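You operate a simulated robot arm through the tools that you are given. There is no shell and no other tool.

You run a simulated robot arm. Do the job below in one go: nothing can be reset, and whatever is moved stays where it is left.

## Task
Free the green-banded mould's plate, wedge it level, lock it, weight the mould.
Fine: lay the wedge from the bench top before the plate and push it under; bubble between the lines, large weight on the middle. Set down upright: large weight.

The check looks at the end state, three seconds after you hand in, the way a careful person would. Anything else that was tipped, shoved, dropped, spilled or broken makes it a failure.

## Robot
A 6-joint arm with a fingered hand, fixed in place. Base frame: the origin is at the foot of the arm, x ahead of it, y to its left, z up; the work surface is at about z = 0.84. Readings come in m, rad, newtons and seconds.
With the tool pointing down near the work surface it reaches from about 0.32 to 0.82 m from the base axis. Its first joint turns from -2.897 to 2.897 rad. Payload 4 kg.
Tool frame: the origin (TCP) lies between the finger pads and is the grasp point; the fingertips stand 0.026 m ahead of it; z points along the fingers, y is the line along which they close. The gripper opens to 0.132 m. The gripper's body begins 0.073 m behind the TCP. The gripper is a hand of 5 fingers: y runs from the thumb to the fingers, the wrist lies at [0, 0, -0.239] in the tool frame, and closing takes about 1.5 s.
Orientation is that of the tool frame in the base frame, as a unit quaternion [w, x, y, z]. With the fingers straight down and closing along the base's y, the tool's x points along the base's -x, its y along +y and its z along -z.

## Interface
- The arm moves only by the tool step_arm. Its argument "motion" is a list of rows, each an object (a shift or turn left out is 0, a gripper value left out holds the last) with "translation": the shift along the base's x, y, z in m, a list of three; "rotation": the turn, a rotation vector about the base's x, y, z in rad, a list of three; "gripper": the gripper command, from -1 (fully open) to 1 (shut), values between in proportion. In form: [{"translation": [tx, ty, tz], "rotation": [ax, ay, az], "gripper": gripper}, ...]. A call has 1 to 20 rows; each row shifts and turns the commanded pose from where the row before left it. A row lasts 0.2 s, in which the tool goes at most 0.05 m and 0.15 rad; a call with a longer step from one row to the next is refused whole, and so is a gripper value outside its range. A pose out of reach is approached as far as the arm can. The call stops where the force on the tool passes 40 N (or 10 N more than at its start, if that is more) or the arm is blocked; 0.2 s more then pass. Each finger travels about 0.045 m/s and halts on what it meets, pressing with about 25 N; the grip force reading is that of the motor and also rises with nothing between the fingers. The clock runs only during rows and for 0.2 s after the last one: add rows that do not move to give the fingers time. The reply holds the time, the measured pose of the TCP, the force on the tool along the base axes, the opening and the grip force, in the units named above and with some noise, with the torque about the TCP (base axes, N m) and any sound that the robot's microphone picked up.
- Cameras (640 x 400 px; columns grow to the right, rows downward): "scene" is fixed at [0.0516, 0.4988, 1.5657]; the picture's right is [-0.28, -0.96, 0.00], its down [-0.70, 0.20, -0.68] and it looks along [0.65, -0.19, -0.73] (base axes); focal length 295 px, centre (320, 200). "wrist" rides on the gripper at [0.085, 0.002, -0.097] in the tool frame; the picture's right is [-0.02, 1.00, 0.00], its down [-0.75, -0.02, -0.66] and it looks along [-0.66, -0.01, 0.75] (tool axes); focal length 270 px, centre (320, 200). There is no depth. A picture from a camera that has moved, and an enlarged one, comes with that camera's place and axes in the base frame and with its lens.
- camera(camera): a new picture of that camera. No time passes.
- grasp_type(shape): the hand has 5 fingers and takes this shape, open, in about a second: jaw (thumb against the fingers, like two jaws); tri (thumb and two fingers); tip (a fingertip pinch); poke (one finger out to press); point (the index stretched); flat (the hand flat); cup (the hand cupped); fist (a fist). The gripper value then closes the fingers along that shape, each until it touches; the sizes above hold for jaw. It gives what a move gives, with no picture.
- close_up(camera, box): a new picture of the part [left, top, right, bottom] of that camera's present view, enlarged. No time passes.
- finish_job(): hands the job in; it is judged then, once.

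Nothing tells you positions but the pictures and the camera data. Unless the task says otherwise, let go and move clear before handing in.

The tools are called after "Request:" by a JSON object that holds its "fn" and its "kwargs". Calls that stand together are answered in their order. step_arm: Moves the arm, as the interface text tells. Its arguments: {"type":"object","properties":{"motion":{"type":"array"}},"required":["motion"]} The other tools are called the same way: grasp_type (shape) gives the hand a shape; camera (camera) takes a picture; close_up (camera, box) takes an enlarged picture of a part of a camera's view; finish_job () hands the job in.

At the start:

```text
time: 0.0
tool_pos: [0.5254, 0.0987, 1.2076]
tool_rot: [0.0, 0.0, 1.0, 0.0]
contact_force: [0.0, -1.1, -0.2]
ft_torque: [0.01, -0.01, -0.05]
width: 0.1318
gripper_force: 0.1
shape: jaw
```

scene: 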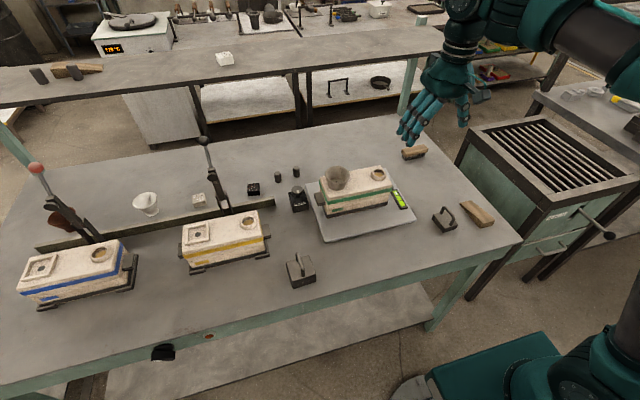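
wrist: 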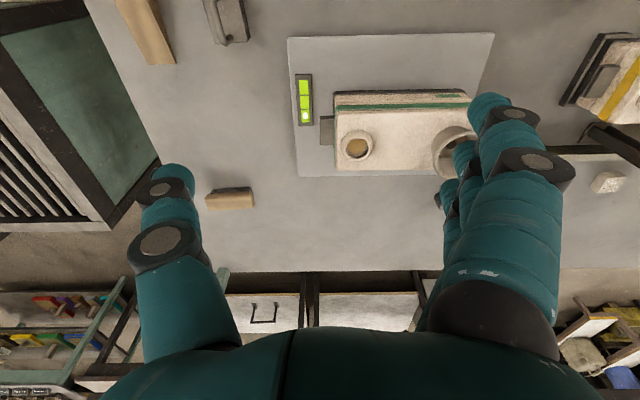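

I see a bench with three moulds; the green-banded one sits on a grey plate with a level vial, with wedges, weights and some black devices around it. I'll look closer before moving anything.

Request:
{"fn": "close_up", "kwargs": {"camera": "scene", "box": [270, 130, 430, 250]}}

Request:
{"fn": "close_up", "kwargs": {"camera": "scene", "box": [390, 130, 510, 240]}}

Request:
{"fn": "close_up", "kwargs": {"camera": "scene", "box": [130, 130, 330, 300]}}

Request:
{"fn": "close_up", "kwargs": {"camera": "wrist", "box": [280, 20, 520, 190]}}

Request:
{"fn": "close_up", "kwargs": {"camera": "scene", "box": [0, 130, 160, 320]}}

```text
3.33 times, centred on (350, 190) of scene
camera zoom: at [0.0516, 0.4988, 1.5657], right [-0.28, -0.96, 0.0], down [-0.7, 0.2, -0.68], along [0.65, -0.19, -0.73], focal length 982 px, centre (220, 233)
```

zoom: 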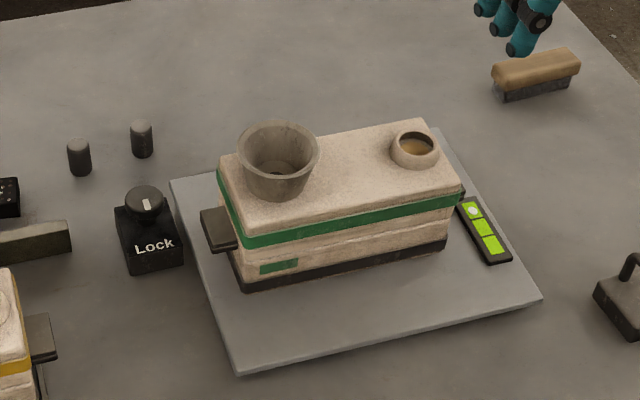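

```text
3.64 times, centred on (450, 185) of scene
camera zoom: at [0.0516, 0.4988, 1.5657], right [-0.28, -0.96, 0.0], down [-0.7, 0.2, -0.68], along [0.65, -0.19, -0.73], focal length 1072 px, centre (-153, 254)
```

zoom: 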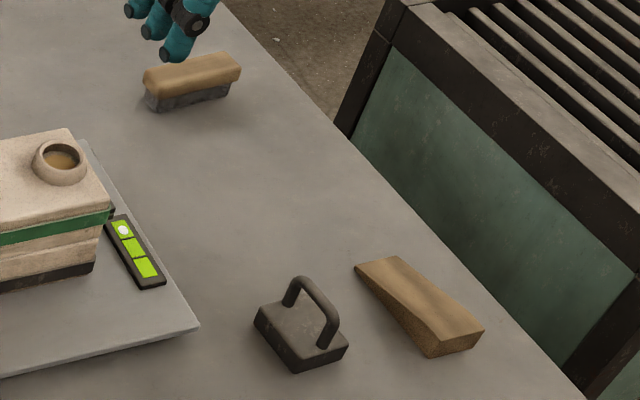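

```text
2.35 times, centred on (230, 215) of scene
camera zoom: at [0.0516, 0.4988, 1.5657], right [-0.28, -0.96, 0.0], down [-0.7, 0.2, -0.68], along [0.65, -0.19, -0.73], focal length 693 px, centre (532, 165)
```

zoom: 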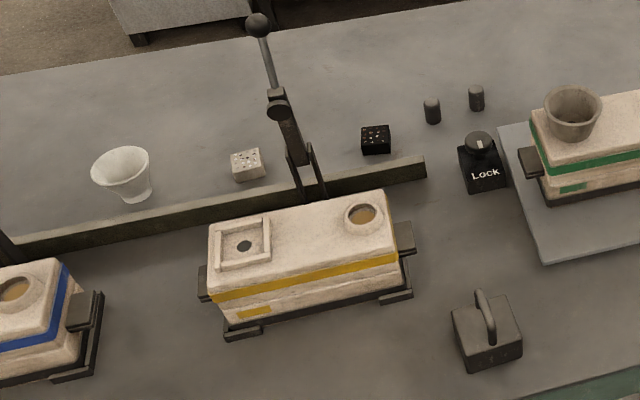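

```text
2.35 times, centred on (400, 105) of wrist
camera zoom: at [0.4396, 0.1007, 1.3053], right [0.02, 1.0, 0.0], down [0.75, -0.02, 0.66], along [0.66, -0.01, -0.75], focal length 636 px, centre (132, 424)
```

zoom: 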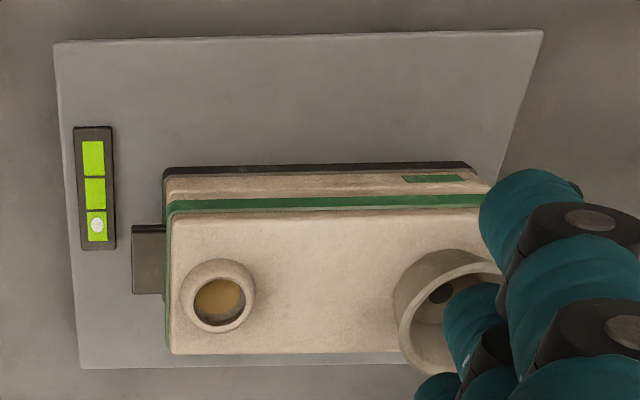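

```text
2.11 times, centred on (80, 225) of scene
camera zoom: at [0.0516, 0.4988, 1.5657], right [-0.28, -0.96, 0.0], down [-0.7, 0.2, -0.68], along [0.65, -0.19, -0.73], focal length 620 px, centre (825, 147)
```

zoom: 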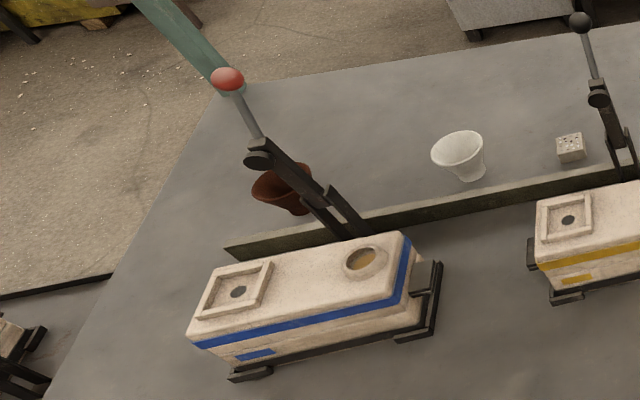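

The green mould stands on the plate with the bubble at the far end (near edge low). A black "Lock" box with a knob stands left of it. I'll zoom further into the lock, the weights, the wedge and the vial.

Request:
{"fn": "close_up", "kwargs": {"camera": "scene", "box": [280, 170, 330, 220]}}

Request:
{"fn": "close_up", "kwargs": {"camera": "scene", "box": [270, 230, 340, 300]}}

Request:
{"fn": "close_up", "kwargs": {"camera": "scene", "box": [425, 190, 505, 240]}}

Request:
{"fn": "close_up", "kwargs": {"camera": "scene", "box": [375, 170, 425, 220]}}

Request:
{"fn": "close_up", "kwargs": {"camera": "wrist", "box": [120, 0, 300, 120]}}

```text
8.00 times, centred on (305, 195) of scene
camera zoom: at [0.0516, 0.4988, 1.5657], right [-0.28, -0.96, 0.0], down [-0.7, 0.2, -0.68], along [0.65, -0.19, -0.73], focal length 2358 px, centre (440, 240)
```

zoom: 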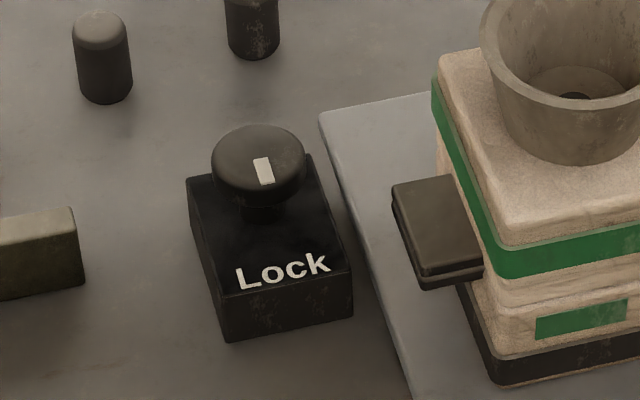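

```text
5.71 times, centred on (305, 265) of scene
camera zoom: at [0.0516, 0.4988, 1.5657], right [-0.28, -0.96, 0.0], down [-0.7, 0.2, -0.68], along [0.65, -0.19, -0.73], focal length 1684 px, centre (406, -171)
```

zoom: 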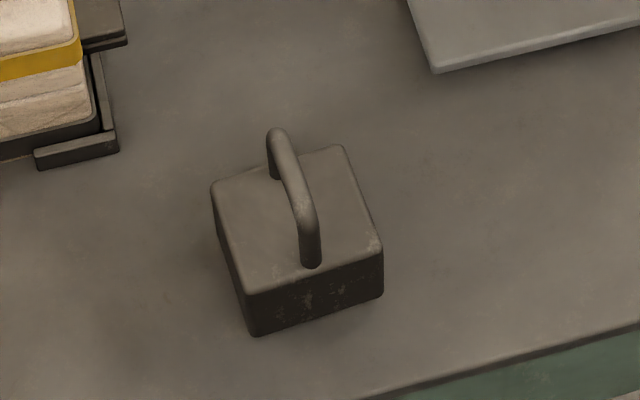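

```text
8.00 times, centred on (465, 215) of scene
camera zoom: at [0.0516, 0.4988, 1.5657], right [-0.28, -0.96, 0.0], down [-0.7, 0.2, -0.68], along [0.65, -0.19, -0.73], focal length 2358 px, centre (-840, 80)
```

zoom: 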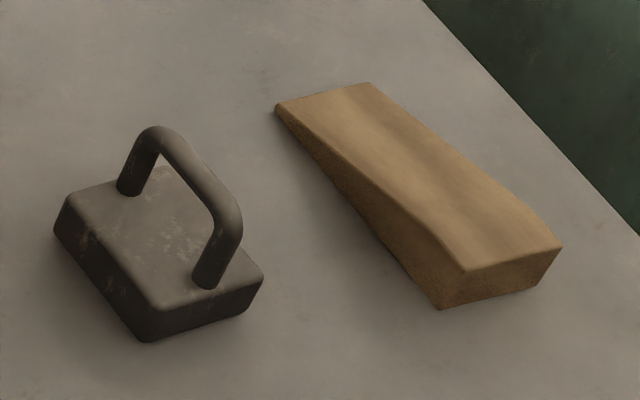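

```text
8.00 times, centred on (400, 195) of scene
camera zoom: at [0.0516, 0.4988, 1.5657], right [-0.28, -0.96, 0.0], down [-0.7, 0.2, -0.68], along [0.65, -0.19, -0.73], focal length 2358 px, centre (-320, 240)
```

zoom: 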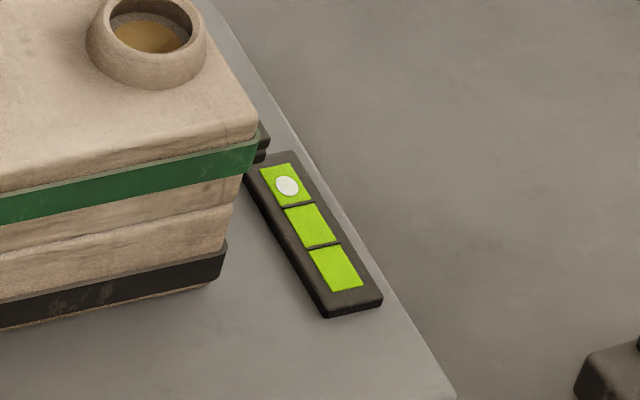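

```text
3.33 times, centred on (210, 60) of wrist
camera zoom: at [0.4396, 0.1007, 1.3053], right [0.02, 1.0, 0.0], down [0.75, -0.02, 0.66], along [0.66, -0.01, -0.75], focal length 901 px, centre (687, 667)
```

zoom: 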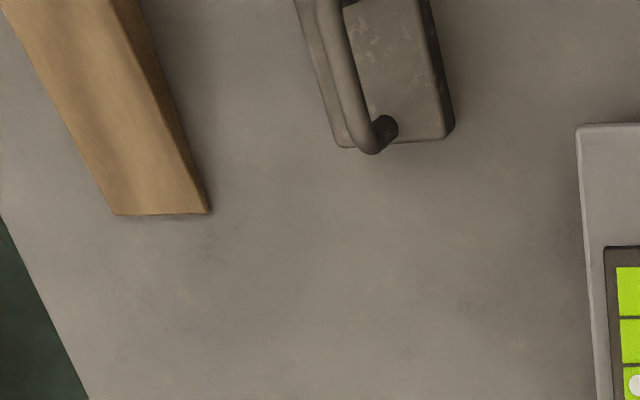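

The lock is a rotary knob with a white mark pointing at "Lock" (around x 0.69, y 0.385). The tall black block with handle (about 0.45, 0.44) looks like the large weight, and the wooden wedge lies at about (0.50, -0.155) with its thin end pointing +x. I'll move the wrist camera over to examine the lock.

Request:
{"fn": "step_arm", "kwargs": {"motion": [{"translation": [-0.0036, 0.04, -0.0154]}, {"translation": [-0.0036, 0.04, -0.0154]}, {"translation": [-0.0036, 0.04, -0.0154]}, {"translation": [-0.0036, 0.04, -0.0154]}, {"translation": [-0.0036, 0.04, -0.0154]}, {"translation": [-0.0036, 0.04, -0.0154]}, {"translation": [-0.0036, 0.04, -0.0154]}]}}

Request:
{"fn": "camera", "kwargs": {"camera": "wrist"}}

Request:
{"fn": "camera", "kwargs": {"camera": "scene"}}

```text
time: 1.6
tool_pos: [0.5, 0.3801, 1.0998]
tool_rot: [0.0, 0.0, 1.0, 0.001]
contact_force: [0.1, 0.1, -0.6]
ft_torque: [0.0, 0.04, 0.05]
width: 0.1318
gripper_force: 0.2
shape: jaw
```

```text
taken
camera wrist: at [0.4136, 0.3815, 1.1974], right [0.02, 1.0, 0.0], down [0.75, -0.02, 0.66], along [0.66, -0.01, -0.75], focal length 270 px, centre (320, 200)
```

wrist: 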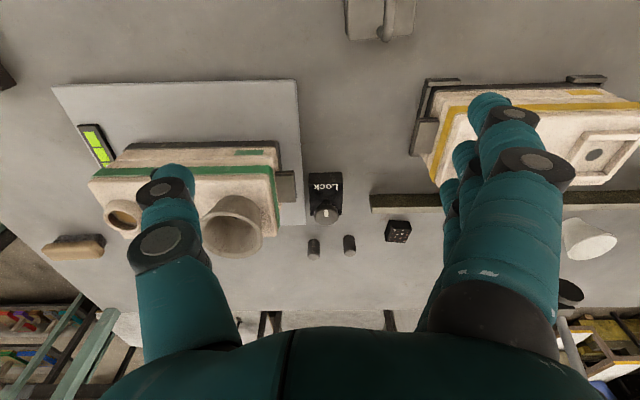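

```text
taken
```

scene: 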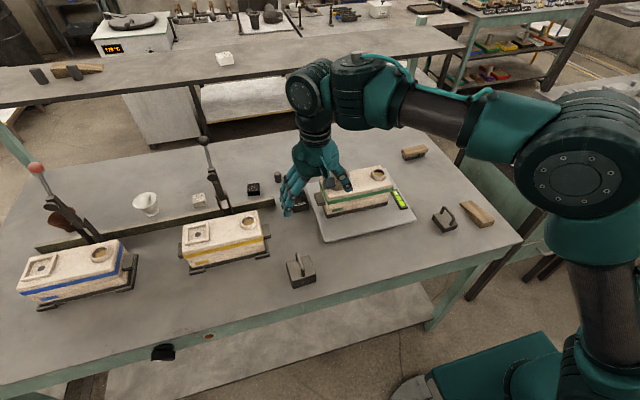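

Request:
{"fn": "close_up", "kwargs": {"camera": "wrist", "box": [270, 150, 430, 270]}}

Request:
{"fn": "close_up", "kwargs": {"camera": "wrist", "box": [40, 60, 320, 270]}}

Request:
{"fn": "close_up", "kwargs": {"camera": "wrist", "box": [320, 0, 480, 80]}}

```text
3.33 times, centred on (350, 210) of wrist
camera zoom: at [0.4136, 0.3815, 1.1974], right [0.02, 1.0, 0.0], down [0.75, -0.02, 0.66], along [0.66, -0.01, -0.75], focal length 901 px, centre (220, 167)
```

zoom: 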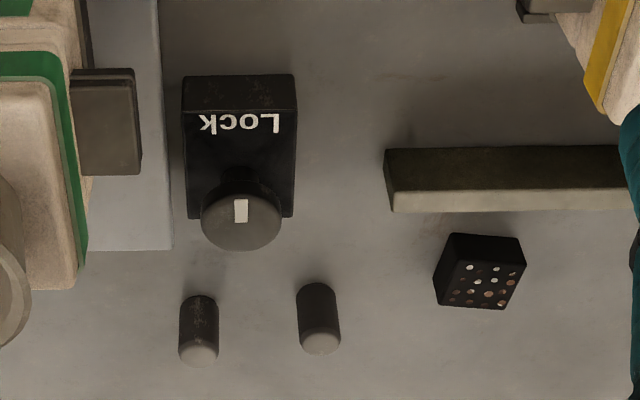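

```text
1.90 times, centred on (180, 165) of wrist
camera zoom: at [0.4136, 0.3815, 1.1974], right [0.02, 1.0, 0.0], down [0.75, -0.02, 0.66], along [0.66, -0.01, -0.75], focal length 515 px, centre (587, 267)
```

zoom: 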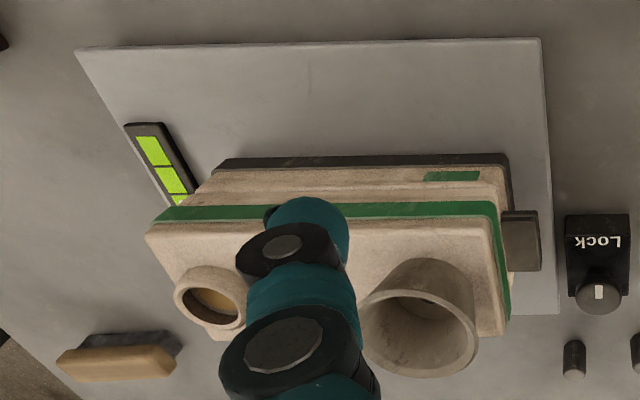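

```text
4.00 times, centred on (400, 40) of wrist
camera zoom: at [0.4136, 0.3815, 1.1974], right [0.02, 1.0, 0.0], down [0.75, -0.02, 0.66], along [0.66, -0.01, -0.75], focal length 1081 px, centre (0, 840)
```

zoom: 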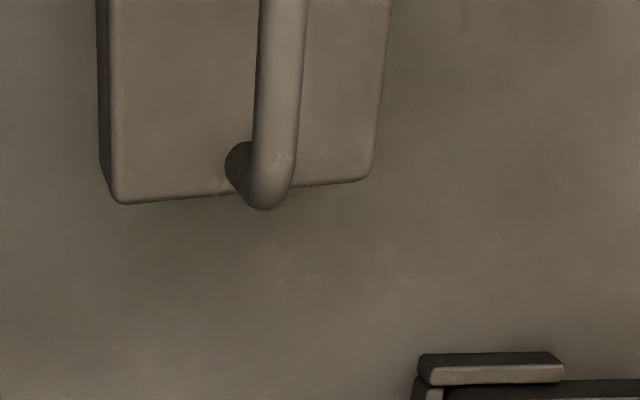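

The knob is mushroom-shaped on a stem near the back of the lock box, around (0.713, 0.385), top at about z 0.89. I'll go above it with the fingers half closed for a closer look.

Request:
{"fn": "step_arm", "kwargs": {"motion": [{"translation": [0.0, 0.0, 0.0], "gripper": 0.0}, {"translation": [0.03, 0.001, -0.01]}, {"translation": [0.04, 0.001, -0.014]}, {"translation": [0.04, 0.001, -0.014]}, {"translation": [0.04, 0.001, -0.014]}, {"translation": [0.04, 0.001, -0.014]}, {"translation": [0, 0, 0]}]}}

Request:
{"fn": "camera", "kwargs": {"camera": "wrist"}}

Request:
{"fn": "close_up", "kwargs": {"camera": "scene", "box": [250, 80, 410, 250]}}

```text
time: 3.2
tool_pos: [0.6816, 0.377, 1.0272]
tool_rot: [-0.001, 0.0, 1.0, -0.001]
contact_force: [-0.2, -0.1, -0.2]
ft_torque: [0.03, -0.02, -0.04]
width: 0.0665
gripper_force: 0.1
shape: jaw
out of reach, approached as far as the arm can: row 6
```

```text
taken
camera wrist: at [0.5966, 0.3804, 1.1259], right [0.02, 1.0, 0.0], down [0.75, -0.01, 0.66], along [0.66, -0.01, -0.76], focal length 270 px, centre (320, 200)
```

wrist: 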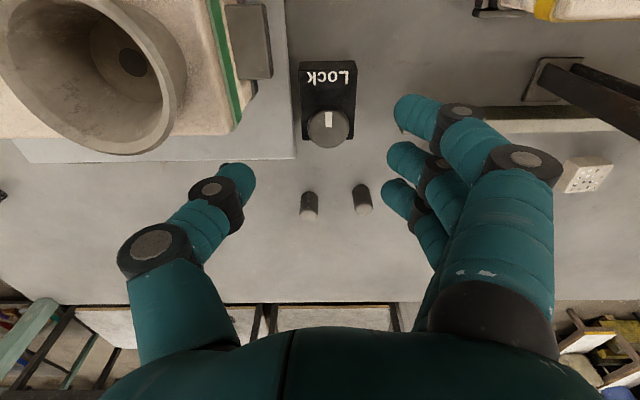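

```text
2.35 times, centred on (330, 165) of scene
camera zoom: at [0.0516, 0.4988, 1.5657], right [-0.28, -0.96, 0.0], down [-0.7, 0.2, -0.68], along [0.65, -0.19, -0.73], focal length 693 px, centre (296, 282)
```

zoom: 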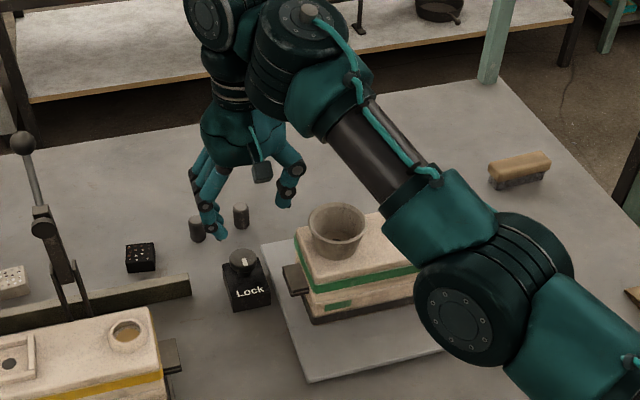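

The knob top centre triangulates to about (0.709, 0.385, 0.90). At this height the arm can't quite reach it, but lower down it should; I'll descend part way and check the pose.

Request:
{"fn": "step_arm", "kwargs": {"motion": [{"translation": [0, 0, -0.03]}, {"translation": [0, 0, -0.03]}, {"translation": [0, 0, 0]}]}}

Request:
{"fn": "camera", "kwargs": {"camera": "wrist"}}

```text
time: 4.0
tool_pos: [0.6817, 0.3786, 0.9686]
tool_rot: [0.0, 0.0, 1.0, -0.001]
contact_force: [-0.2, -0.9, 0.0]
ft_torque: [0.0, 0.01, 0.01]
width: 0.0665
gripper_force: 0.1
shape: jaw
out of reach, approached as far as the arm can: row 1
```

```text
taken
camera wrist: at [0.5956, 0.3805, 1.0665], right [0.02, 1.0, 0.0], down [0.75, -0.02, 0.66], along [0.66, -0.01, -0.75], focal length 270 px, centre (320, 200)
```

wrist: 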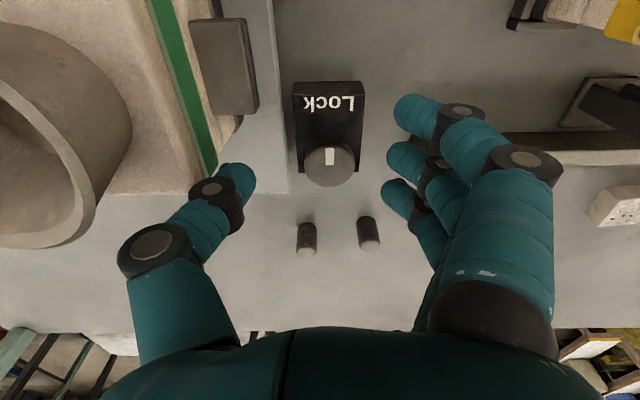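

The knob is about 0.028 m further in x and 0.008 m in y. I'll creep down and forward toward it.

Request:
{"fn": "step_arm", "kwargs": {"motion": [{"translation": [0.008, 0.003, -0.012]}, {"translation": [0.01, 0.003, -0.012]}, {"translation": [0.01, 0.002, -0.006]}, {"translation": [0, 0, 0]}]}}

Request:
{"fn": "camera", "kwargs": {"camera": "wrist"}}

```text
time: 5.0
tool_pos: [0.7083, 0.3865, 0.9394]
tool_rot: [-0.001, 0.0, 1.0, 0.0]
contact_force: [-0.1, -0.4, 0.0]
ft_torque: [0.01, 0.02, -0.02]
width: 0.0665
gripper_force: 0.0
shape: jaw
```

```text
taken
camera wrist: at [0.6231, 0.3886, 1.0376], right [0.02, 1.0, 0.0], down [0.75, -0.02, 0.66], along [0.66, -0.01, -0.75], focal length 270 px, centre (320, 200)
```

wrist: 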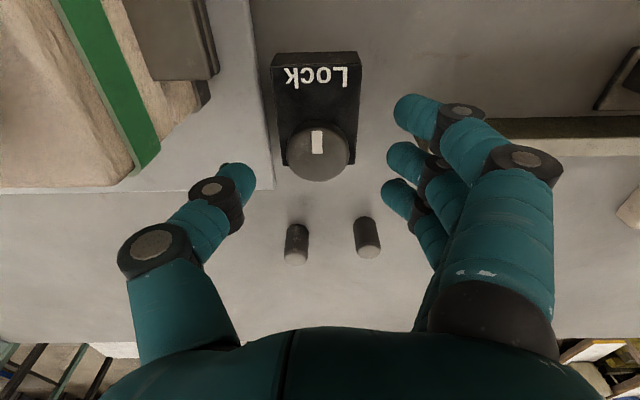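

Aligned over the knob. I descend so that the fingertips straddle its head while staying above the box.

Request:
{"fn": "step_arm", "kwargs": {"motion": [{"translation": [0, 0, -0.015]}, {"translation": [0, 0, -0.015]}, {"translation": [0, 0, -0.008]}, {"translation": [0, 0, 0]}]}}

Request:
{"fn": "camera", "kwargs": {"camera": "wrist"}}

Request:
{"fn": "close_up", "kwargs": {"camera": "scene", "box": [270, 130, 350, 210]}}

```text
time: 6.0
tool_pos: [0.7087, 0.3867, 0.9022]
tool_rot: [0.0, -0.001, 1.0, 0.0]
contact_force: [0.3, -0.3, -0.6]
ft_torque: [-0.03, -0.01, 0.01]
width: 0.0666
gripper_force: 0.0
shape: jaw
```

```text
taken
camera wrist: at [0.6234, 0.3881, 0.9996], right [0.02, 1.0, 0.0], down [0.75, -0.02, 0.66], along [0.66, -0.01, -0.75], focal length 270 px, centre (320, 200)
```

wrist: 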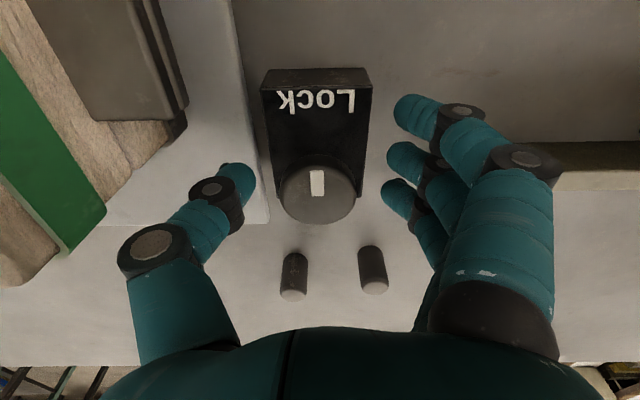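

```text
5.00 times, centred on (310, 170) of scene
camera zoom: at [0.0516, 0.4988, 1.5657], right [-0.28, -0.96, 0.0], down [-0.7, 0.2, -0.68], along [0.65, -0.19, -0.73], focal length 1473 px, centre (370, 350)
```

zoom: 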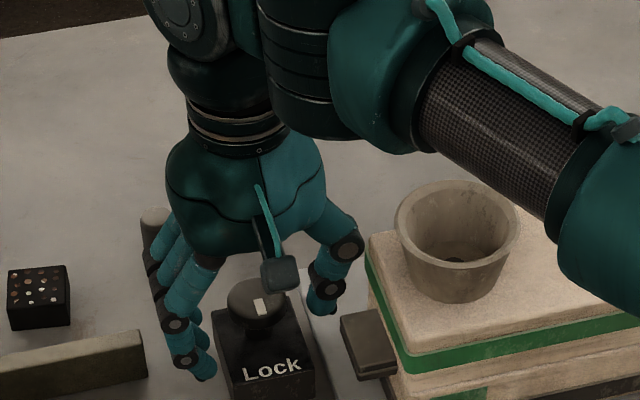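

The knob head (about 38 mm across, top z≈0.895) is centred between the fingers. I lower a touch more and close on it.

Request:
{"fn": "step_arm", "kwargs": {"motion": [{"translation": [0, 0, -0.004]}, {"gripper": 0.4}, {"gripper": 0.5}, {"gripper": 0.6}, {"gripper": 0.6}, {"gripper": 0.6}]}}

Request:
{"fn": "camera", "kwargs": {"camera": "wrist"}}

```text
time: 7.4
tool_pos: [0.7106, 0.3857, 0.8986]
tool_rot: [0.0, 0.0, 1.0, -0.001]
contact_force: [0.0, -2.0, -0.1]
ft_torque: [-0.02, 0.0, 0.01]
width: 0.0282
gripper_force: 0.1
shape: jaw
```

```text
taken
camera wrist: at [0.6237, 0.3882, 0.9957], right [0.02, 1.0, 0.0], down [0.75, -0.02, 0.66], along [0.66, -0.01, -0.75], focal length 270 px, centre (320, 200)
```

wrist: 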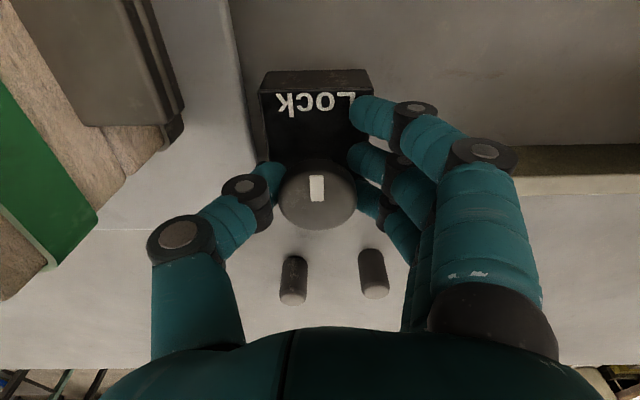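

The fingers are around the knob but not pressing yet; I close fully for a firm grip.

Request:
{"fn": "step_arm", "kwargs": {"motion": [{"gripper": 0.8}, {"gripper": 1.0}, {"gripper": 1.0}, {"gripper": 1.0}, {"gripper": 1.0}]}}

Request:
{"fn": "camera", "kwargs": {"camera": "wrist"}}

```text
time: 8.6
tool_pos: [0.7099, 0.3853, 0.8973]
tool_rot: [-0.001, 0.001, 1.0, 0.0]
contact_force: [-2.1, -14.1, -7.7]
ft_torque: [-0.09, 0.06, -0.04]
width: 0.0094
gripper_force: 25.0
shape: jaw
```

```text
taken
camera wrist: at [0.6239, 0.3875, 0.9949], right [0.02, 1.0, 0.0], down [0.75, -0.02, 0.66], along [0.66, -0.02, -0.75], focal length 270 px, centre (320, 200)
```

wrist: 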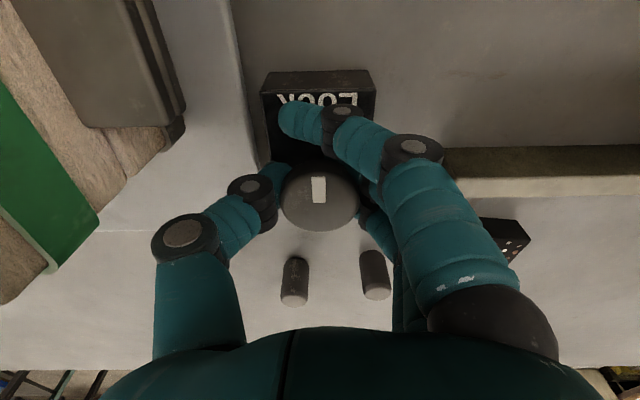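

The hand now grips the knob with 25 N. I'll turn it counter-clockwise in small steps and watch the torque and the mark.

Request:
{"fn": "step_arm", "kwargs": {"motion": [{"rotation": [0, 0, 0.1]}, {"rotation": [0, 0, 0.1]}, {"rotation": [0, 0, 0.1]}, {"rotation": [0, 0, 0.1]}]}}

Request:
{"fn": "camera", "kwargs": {"camera": "wrist"}}

Request:
{"fn": "close_up", "kwargs": {"camera": "scene", "box": [270, 130, 350, 210]}}

```text
time: 9.6
tool_pos: [0.7091, 0.386, 0.898]
tool_rot: [-0.001, -0.198, 0.98, 0.0]
contact_force: [-1.5, -20.4, -14.6]
ft_torque: [-0.1, 0.02, -0.04]
width: 0.0097
gripper_force: 25.0
shape: jaw
```

```text
taken
camera wrist: at [0.6299, 0.3547, 0.9951], right [-0.37, 0.93, 0.0], down [0.7, 0.28, 0.66], along [0.61, 0.24, -0.75], focal length 270 px, centre (320, 200)
```

wrist: 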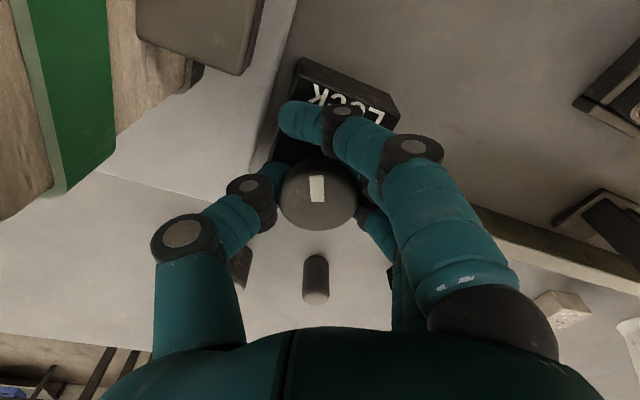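

```text
5.00 times, centred on (310, 170) of scene
camera zoom: at [0.0516, 0.4988, 1.5657], right [-0.28, -0.96, 0.0], down [-0.7, 0.2, -0.68], along [0.65, -0.19, -0.73], focal length 1473 px, centre (370, 350)
```

zoom: 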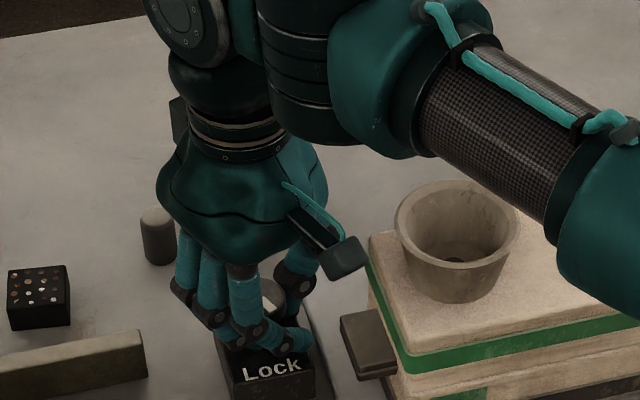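

The mark turns with the hand. I continue counter-clockwise toward a quarter turn, watching for a stop.

Request:
{"fn": "step_arm", "kwargs": {"motion": [{"rotation": [0, 0, 0.1]}, {"rotation": [0, 0, 0.1]}, {"rotation": [0, 0, 0.1]}, {"rotation": [0, 0, 0.1]}]}}

Request:
{"fn": "close_up", "kwargs": {"camera": "wrist", "box": [220, 100, 420, 260]}}

```text
time: 10.6
tool_pos: [0.7092, 0.3864, 0.8977]
tool_rot: [0.001, -0.39, 0.921, 0.0]
contact_force: [-2.8, -15.2, -14.4]
ft_torque: [-1.43, 0.12, -0.83]
width: 0.0093
gripper_force: 25.2
shape: jaw
```

```text
2.50 times, centred on (320, 180) of wrist
camera zoom: at [0.648, 0.3273, 0.9954], right [-0.7, 0.71, 0.0], down [0.54, 0.53, 0.66], along [0.47, 0.46, -0.75], focal length 676 px, centre (320, 250)
```

zoom: 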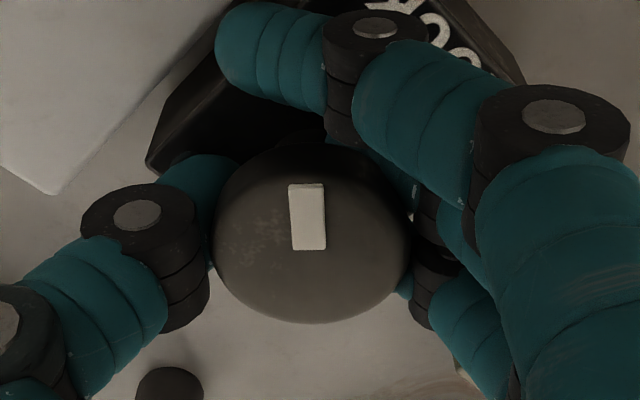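

A resisting torque showed up at about 46°. I'll check whether it's the knob's end stop or a finger touching something.

Request:
{"fn": "close_up", "kwargs": {"camera": "scene", "box": [270, 140, 350, 220]}}

Request:
{"fn": "camera", "kwargs": {"camera": "wrist"}}

Request:
{"fn": "close_up", "kwargs": {"camera": "scene", "box": [375, 170, 425, 220]}}

```text
5.00 times, centred on (310, 180) of scene
camera zoom: at [0.0516, 0.4988, 1.5657], right [-0.28, -0.96, 0.0], down [-0.7, 0.2, -0.68], along [0.65, -0.19, -0.73], focal length 1473 px, centre (370, 300)
```

zoom: 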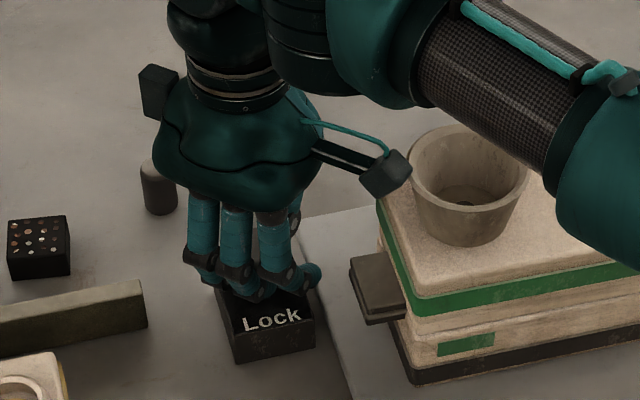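

```text
taken
camera wrist: at [0.648, 0.3273, 0.9954], right [-0.7, 0.71, 0.0], down [0.54, 0.53, 0.66], along [0.47, 0.46, -0.75], focal length 270 px, centre (320, 200)
```

wrist: 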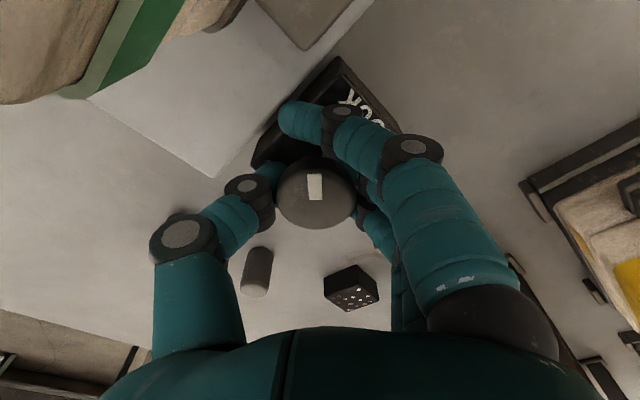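

```text
8.00 times, centred on (400, 195) of scene
camera zoom: at [0.0516, 0.4988, 1.5657], right [-0.28, -0.96, 0.0], down [-0.7, 0.2, -0.68], along [0.65, -0.19, -0.73], focal length 2358 px, centre (-320, 240)
```

zoom: 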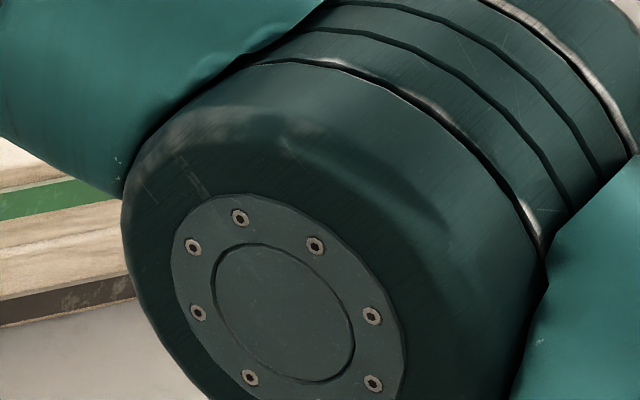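

No other contact is visible, so I nudge slightly further to tell friction from a stop.

Request:
{"fn": "step_arm", "kwargs": {"motion": [{"rotation": [0, 0, 0.05]}, {"rotation": [0, 0, 0.05]}]}}

Request:
{"fn": "close_up", "kwargs": {"camera": "wrist", "box": [220, 100, 420, 260]}}

```text
time: 11.2
tool_pos: [0.7081, 0.386, 0.8976]
tool_rot: [0.0, -0.435, 0.901, 0.0]
contact_force: [-1.7, -16.0, -14.9]
ft_torque: [-1.32, 0.19, -0.64]
width: 0.0097
gripper_force: 24.5
shape: jaw
```

```text
2.50 times, centred on (320, 180) of wrist
camera zoom: at [0.6545, 0.3215, 0.9953], right [-0.77, 0.64, 0.0], down [0.48, 0.58, 0.66], along [0.42, 0.51, -0.75], focal length 676 px, centre (320, 250)
```

zoom: 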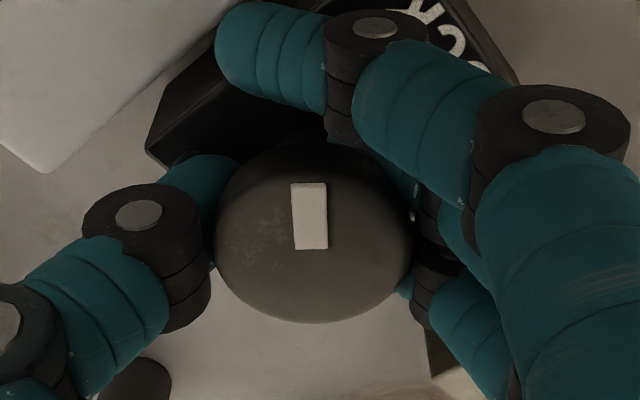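

The knob is still following, so this is friction rather than a stop. I continue to a quarter turn.

Request:
{"fn": "step_arm", "kwargs": {"motion": [{"rotation": [0, 0, 0.1]}, {"rotation": [0, 0, 0.1]}, {"rotation": [0, 0, 0.1]}]}}

Request:
{"fn": "close_up", "kwargs": {"camera": "wrist", "box": [220, 100, 420, 260]}}

```text
time: 12.0
tool_pos: [0.7107, 0.3849, 0.8986]
tool_rot: [-0.001, -0.564, 0.825, 0.0]
contact_force: [4.8, -16.4, -17.8]
ft_torque: [-0.09, 0.0, -0.05]
width: 0.0088
gripper_force: 25.0
shape: jaw
```

```text
2.50 times, centred on (320, 180) of wrist
camera zoom: at [0.6764, 0.3079, 0.9952], right [-0.92, 0.38, 0.0], down [0.29, 0.7, 0.66], along [0.25, 0.61, -0.75], focal length 676 px, centre (320, 250)
```

zoom: 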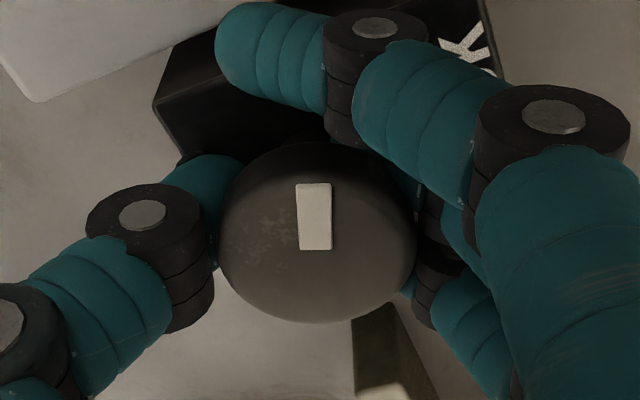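

The resistance dropped away (like a detent passed); the mark still follows. I finish the quarter turn.

Request:
{"fn": "step_arm", "kwargs": {"motion": [{"rotation": [0, 0, 0.1]}, {"rotation": [0, 0, 0.1]}, {"rotation": [0, 0, 0.1]}, {"rotation": [0, 0, 0.08]}]}}

Request:
{"fn": "close_up", "kwargs": {"camera": "wrist", "box": [220, 100, 420, 260]}}

Request:
{"fn": "camera", "kwargs": {"camera": "scene"}}

```text
time: 13.0
tool_pos: [0.7094, 0.3846, 0.8987]
tool_rot: [0.001, 0.71, -0.705, 0.0]
contact_force: [8.4, -18.9, -16.9]
ft_torque: [-0.13, -0.01, -0.11]
width: 0.0089
gripper_force: 25.3
shape: jaw
```

```text
2.50 times, centred on (320, 180) of wrist
camera zoom: at [0.7077, 0.3017, 0.9952], right [-1.0, 0.01, 0.0], down [0.01, 0.75, 0.66], along [0.01, 0.66, -0.75], focal length 676 px, centre (320, 250)
```

zoom: 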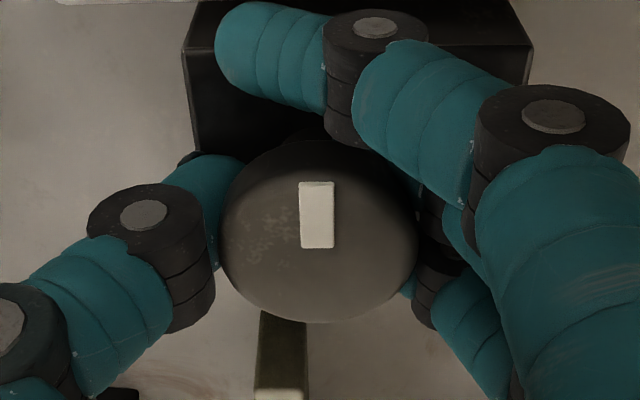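

```text
taken
```

scene: 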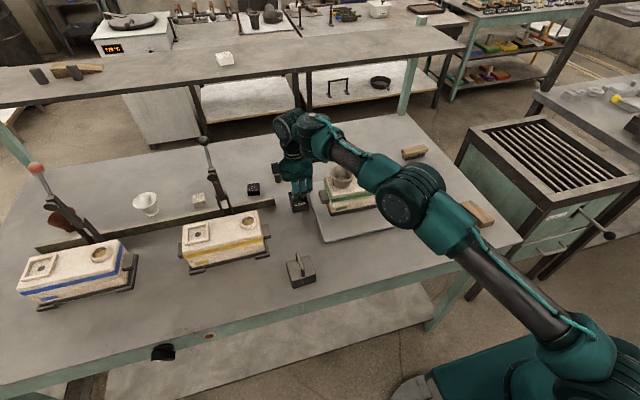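

The knob's mark now points toward -y, a quarter turn from "Lock". I open the fingers and rise to inspect.

Request:
{"fn": "step_arm", "kwargs": {"motion": [{"gripper": 0.5}, {"gripper": 0.0}, {"gripper": 0.0}, {"gripper": 0.0}, {"gripper": 0.0}, {"gripper": 0.0}]}}

Request:
{"fn": "camera", "kwargs": {"camera": "wrist"}}

```text
time: 14.4
tool_pos: [0.7087, 0.3871, 0.8993]
tool_rot: [0.0, 0.71, -0.704, 0.001]
contact_force: [0.2, 0.4, -0.2]
ft_torque: [0.01, -0.02, -0.01]
width: 0.0652
gripper_force: 0.0
shape: jaw
```

```text
taken
camera wrist: at [0.7071, 0.3023, 0.9958], right [-1.0, 0.01, 0.0], down [0.01, 0.75, 0.66], along [0.01, 0.66, -0.75], focal length 270 px, centre (320, 200)
```

wrist: 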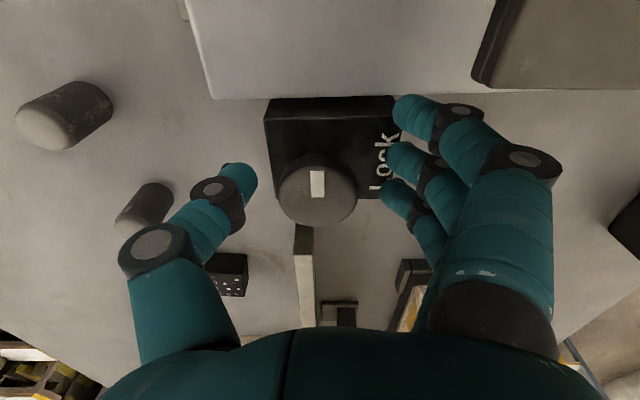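

The knob stays turned. I rise and retreat toward the robot, unwinding the yaw on the way, then look at the bubble.

Request:
{"fn": "step_arm", "kwargs": {"motion": [{"translation": [0, 0, 0.02]}, {"translation": [-0.004, -0.002, 0.025]}, {"translation": [-0.02, 0, 0.025]}, {"translation": [-0.025, 0, 0.03]}, {"translation": [-0.03, 0, 0.03]}, {"translation": [-0.03, 0, 0.03], "rotation": [0, 0, -0.14]}, {"translation": [-0.03, 0, 0.02], "rotation": [0, 0, -0.14]}, {"translation": [-0.03, 0, 0.01], "rotation": [0, 0, -0.14]}, {"rotation": [0, 0, -0.14]}, {"rotation": [0, 0, -0.14]}, {"rotation": [0, 0, -0.14]}, {"rotation": [0, 0, -0.14]}, {"rotation": [0, 0, -0.14]}, {"rotation": [0, 0, -0.14]}, {"rotation": [0, 0, -0.14]}, {"rotation": [0, 0, -0.14]}, {"rotation": [0, 0, -0.038]}]}}

Request:
{"fn": "camera", "kwargs": {"camera": "wrist"}}

Request:
{"fn": "camera", "kwargs": {"camera": "scene"}}

Request:
{"fn": "close_up", "kwargs": {"camera": "scene", "box": [270, 130, 430, 250]}}

```text
time: 18.0
tool_pos: [0.5408, 0.3846, 1.0895]
tool_rot: [0.0, 0.0, 1.0, 0.001]
contact_force: [-0.2, -0.9, -0.3]
ft_torque: [0.01, 0.03, -0.02]
width: 0.0649
gripper_force: 0.0
shape: jaw
```

```text
taken
camera wrist: at [0.4547, 0.3868, 1.1857], right [0.02, 1.0, 0.0], down [0.75, -0.02, 0.66], along [0.66, -0.01, -0.75], focal length 270 px, centre (320, 200)
```

wrist: 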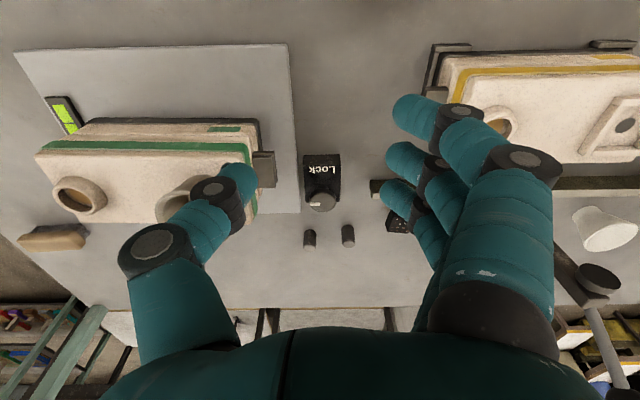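

```text
taken
```

scene: 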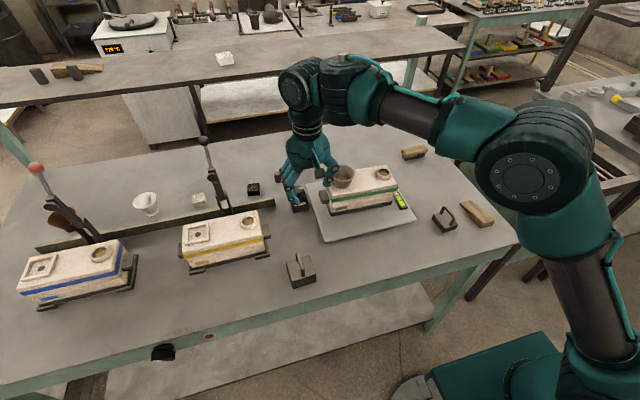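

```text
3.33 times, centred on (350, 190) of scene
camera zoom: at [0.0516, 0.4988, 1.5657], right [-0.28, -0.96, 0.0], down [-0.7, 0.2, -0.68], along [0.65, -0.19, -0.73], focal length 982 px, centre (220, 233)
```

zoom: 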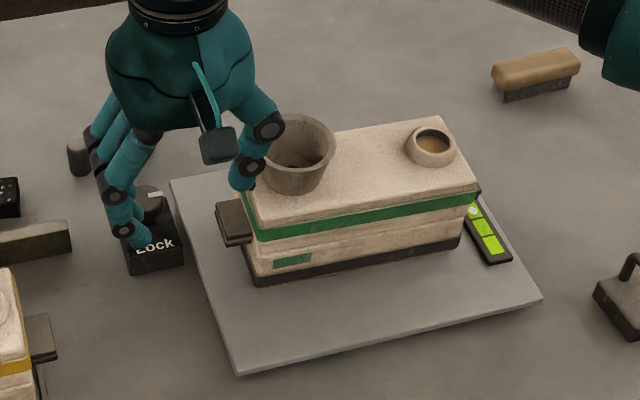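

The plate and lock are fine, but I see that the mould has shifted about 1.3 cm toward -y: the camera housing on my wrist brushed its cup during the turn (that was the torque at 46°). I'll look at it properly from above before deciding how to put it back.

Request:
{"fn": "step_arm", "kwargs": {"motion": [{"translation": [-0.01, 0.0, 0.04]}, {"translation": [-0.01, -0.035, 0.02]}, {"translation": [-0.01, -0.04, 0.01]}, {"translation": [-0.01, -0.04, 0.01]}, {"translation": [-0.01, -0.04, 0.0]}, {"translation": [-0.01, -0.04, 0.0]}, {"translation": [0, 0, 0], "gripper": -1}, {"translation": [0, 0, 0]}, {"translation": [0, 0, 0]}]}}

Request:
{"fn": "camera", "kwargs": {"camera": "wrist"}}

Request:
{"fn": "camera", "kwargs": {"camera": "scene"}}

```text
time: 20.0
tool_pos: [0.4804, 0.1891, 1.1673]
tool_rot: [0.0, -0.001, 1.0, 0.0]
contact_force: [-0.5, -0.7, -0.6]
ft_torque: [0.02, 0.02, 0.02]
width: 0.1319
gripper_force: 0.1
shape: jaw
```

```text
taken
camera wrist: at [0.3946, 0.1917, 1.2654], right [0.02, 1.0, 0.0], down [0.75, -0.01, 0.66], along [0.66, -0.01, -0.75], focal length 270 px, centre (320, 200)
```

wrist: 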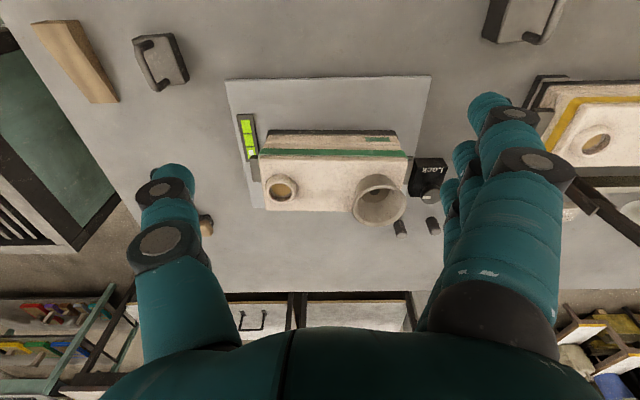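

```text
taken
```

scene: 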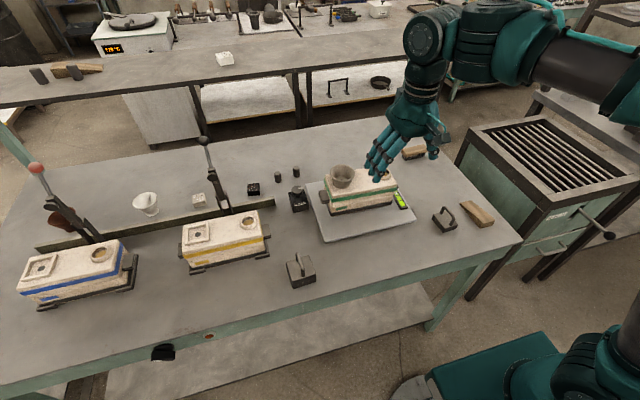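

Request:
{"fn": "close_up", "kwargs": {"camera": "wrist", "box": [210, 60, 460, 240]}}

Request:
{"fn": "close_up", "kwargs": {"camera": "scene", "box": [270, 130, 430, 250]}}

Request:
{"fn": "close_up", "kwargs": {"camera": "scene", "box": [375, 170, 425, 220]}}

```text
2.22 times, centred on (335, 150) of wrist
camera zoom: at [0.3946, 0.1917, 1.2654], right [0.02, 1.0, 0.0], down [0.75, -0.01, 0.66], along [0.66, -0.01, -0.75], focal length 601 px, centre (287, 311)
```

zoom: 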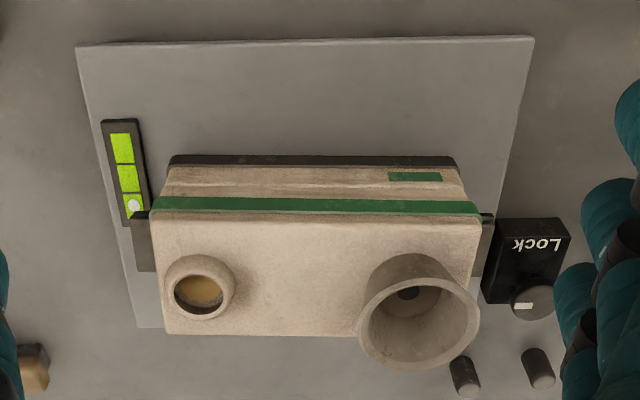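

```text
3.33 times, centred on (350, 190) of scene
camera zoom: at [0.0516, 0.4988, 1.5657], right [-0.28, -0.96, 0.0], down [-0.7, 0.2, -0.68], along [0.65, -0.19, -0.73], focal length 982 px, centre (220, 233)
```

zoom: 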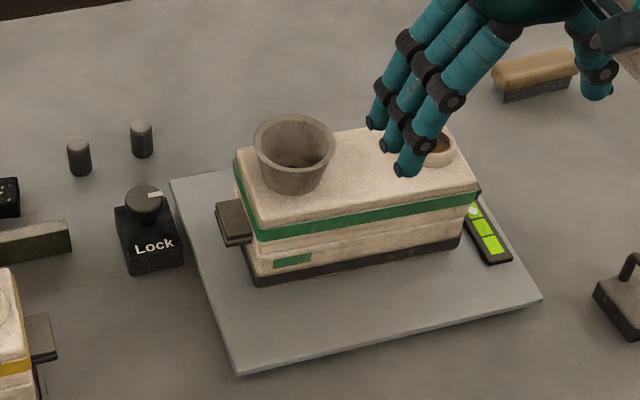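

```text
8.00 times, centred on (400, 195) of scene
camera zoom: at [0.0516, 0.4988, 1.5657], right [-0.28, -0.96, 0.0], down [-0.7, 0.2, -0.68], along [0.65, -0.19, -0.73], focal length 2358 px, centre (-320, 240)
```

zoom: 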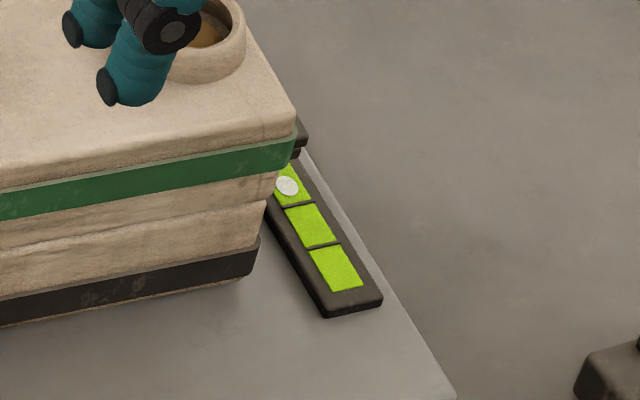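

The mould (as one unit with cup and riser) slid about 13 mm in -y; plate, vial and bubble are unchanged. I'll nudge it back from its -y end with the closed fingers, staying above the vial. First, I go over to that side with the hand closed.

Request:
{"fn": "step_arm", "kwargs": {"motion": [{"translation": [0.03, -0.034, -0.01], "gripper": 1}, {"translation": [0.03, -0.034, -0.01]}, {"translation": [0.03, -0.034, -0.01]}, {"translation": [0.03, -0.034, -0.01]}, {"translation": [0.03, -0.034, -0.01]}, {"translation": [0.014, -0.009, -0.02]}, {"translation": [0, 0, -0.03]}, {"translation": [0, 0, -0.02]}]}}

Request:
{"fn": "camera", "kwargs": {"camera": "wrist"}}

Request:
{"fn": "close_up", "kwargs": {"camera": "scene", "box": [310, 100, 470, 220]}}

```text
time: 21.8
tool_pos: [0.6434, 0.0102, 1.048]
tool_rot: [0.0, -0.001, 1.0, 0.0]
contact_force: [0.5, -0.1, 0.7]
ft_torque: [0.03, 0.01, 0.0]
width: 0.0
gripper_force: 13.0
shape: jaw
```

```text
taken
camera wrist: at [0.5579, 0.0129, 1.1455], right [0.02, 1.0, 0.0], down [0.75, -0.01, 0.66], along [0.66, -0.01, -0.75], focal length 270 px, centre (320, 200)
```

wrist: 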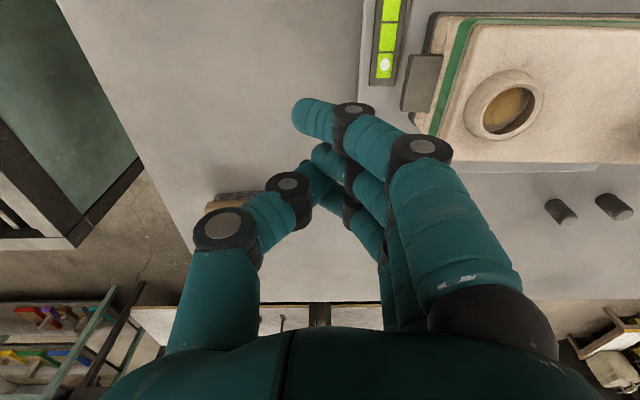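

```text
3.33 times, centred on (390, 160) of scene
camera zoom: at [0.0516, 0.4988, 1.5657], right [-0.28, -0.96, 0.0], down [-0.7, 0.2, -0.68], along [0.65, -0.19, -0.73], focal length 982 px, centre (87, 333)
```

zoom: 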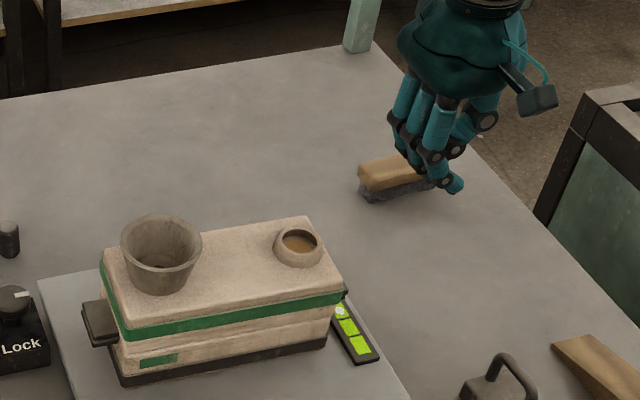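

With the fingers closed their knuckles bulge sideways, so pushing with the finger backs is poor. I'll yaw the hand +90° so the narrow little-finger side (camera on the far side) faces the mould, then descend.

Request:
{"fn": "step_arm", "kwargs": {"motion": [{"rotation": [0, 0, 0.143]}, {"rotation": [0, 0, 0.143]}, {"rotation": [0, 0, 0.143]}, {"rotation": [0, 0, 0.143]}, {"rotation": [0, 0, 0.143]}, {"rotation": [0, 0, 0.143]}, {"rotation": [0, 0, 0.143]}, {"rotation": [0, 0, 0.143]}, {"rotation": [0, 0, 0.143]}, {"rotation": [0, 0, 0.143]}, {"rotation": [0, 0, 0.14]}, {"translation": [0, -0.015, -0.04]}, {"translation": [0, 0, -0.04]}, {"translation": [0, 0, -0.03]}, {"translation": [0, 0, 0]}]}}

Request:
{"fn": "camera", "kwargs": {"camera": "wrist"}}

Request:
{"fn": "close_up", "kwargs": {"camera": "scene", "box": [330, 130, 450, 230]}}

```text
time: 25.0
tool_pos: [0.6616, 0.0532, 0.9599]
tool_rot: [0.006, -0.701, 0.713, 0.01]
contact_force: [-0.3, -0.1, 0.0]
ft_torque: [0.0, 0.03, -0.03]
width: 0.0
gripper_force: 24.8
shape: jaw
out of reach, approached as far as the arm can: row 11, 12, 13, 14
```

```text
taken
camera wrist: at [0.6572, -0.0334, 1.0549], right [-1.0, 0.04, 0.01], down [0.03, 0.74, 0.68], along [0.02, 0.68, -0.74], focal length 270 px, centre (320, 200)
```

wrist: 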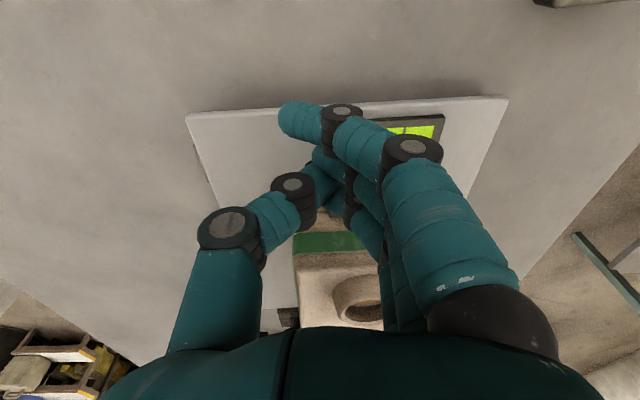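

```text
4.00 times, centred on (390, 180) of scene
camera zoom: at [0.0516, 0.4988, 1.5657], right [-0.28, -0.96, 0.0], down [-0.7, 0.2, -0.68], along [0.65, -0.19, -0.73], focal length 1179 px, centre (40, 280)
```

zoom: 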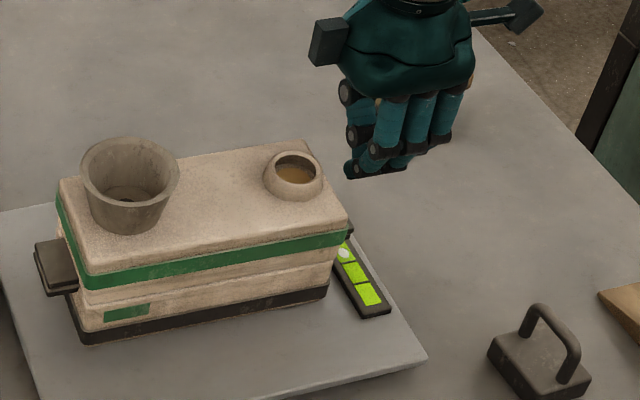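

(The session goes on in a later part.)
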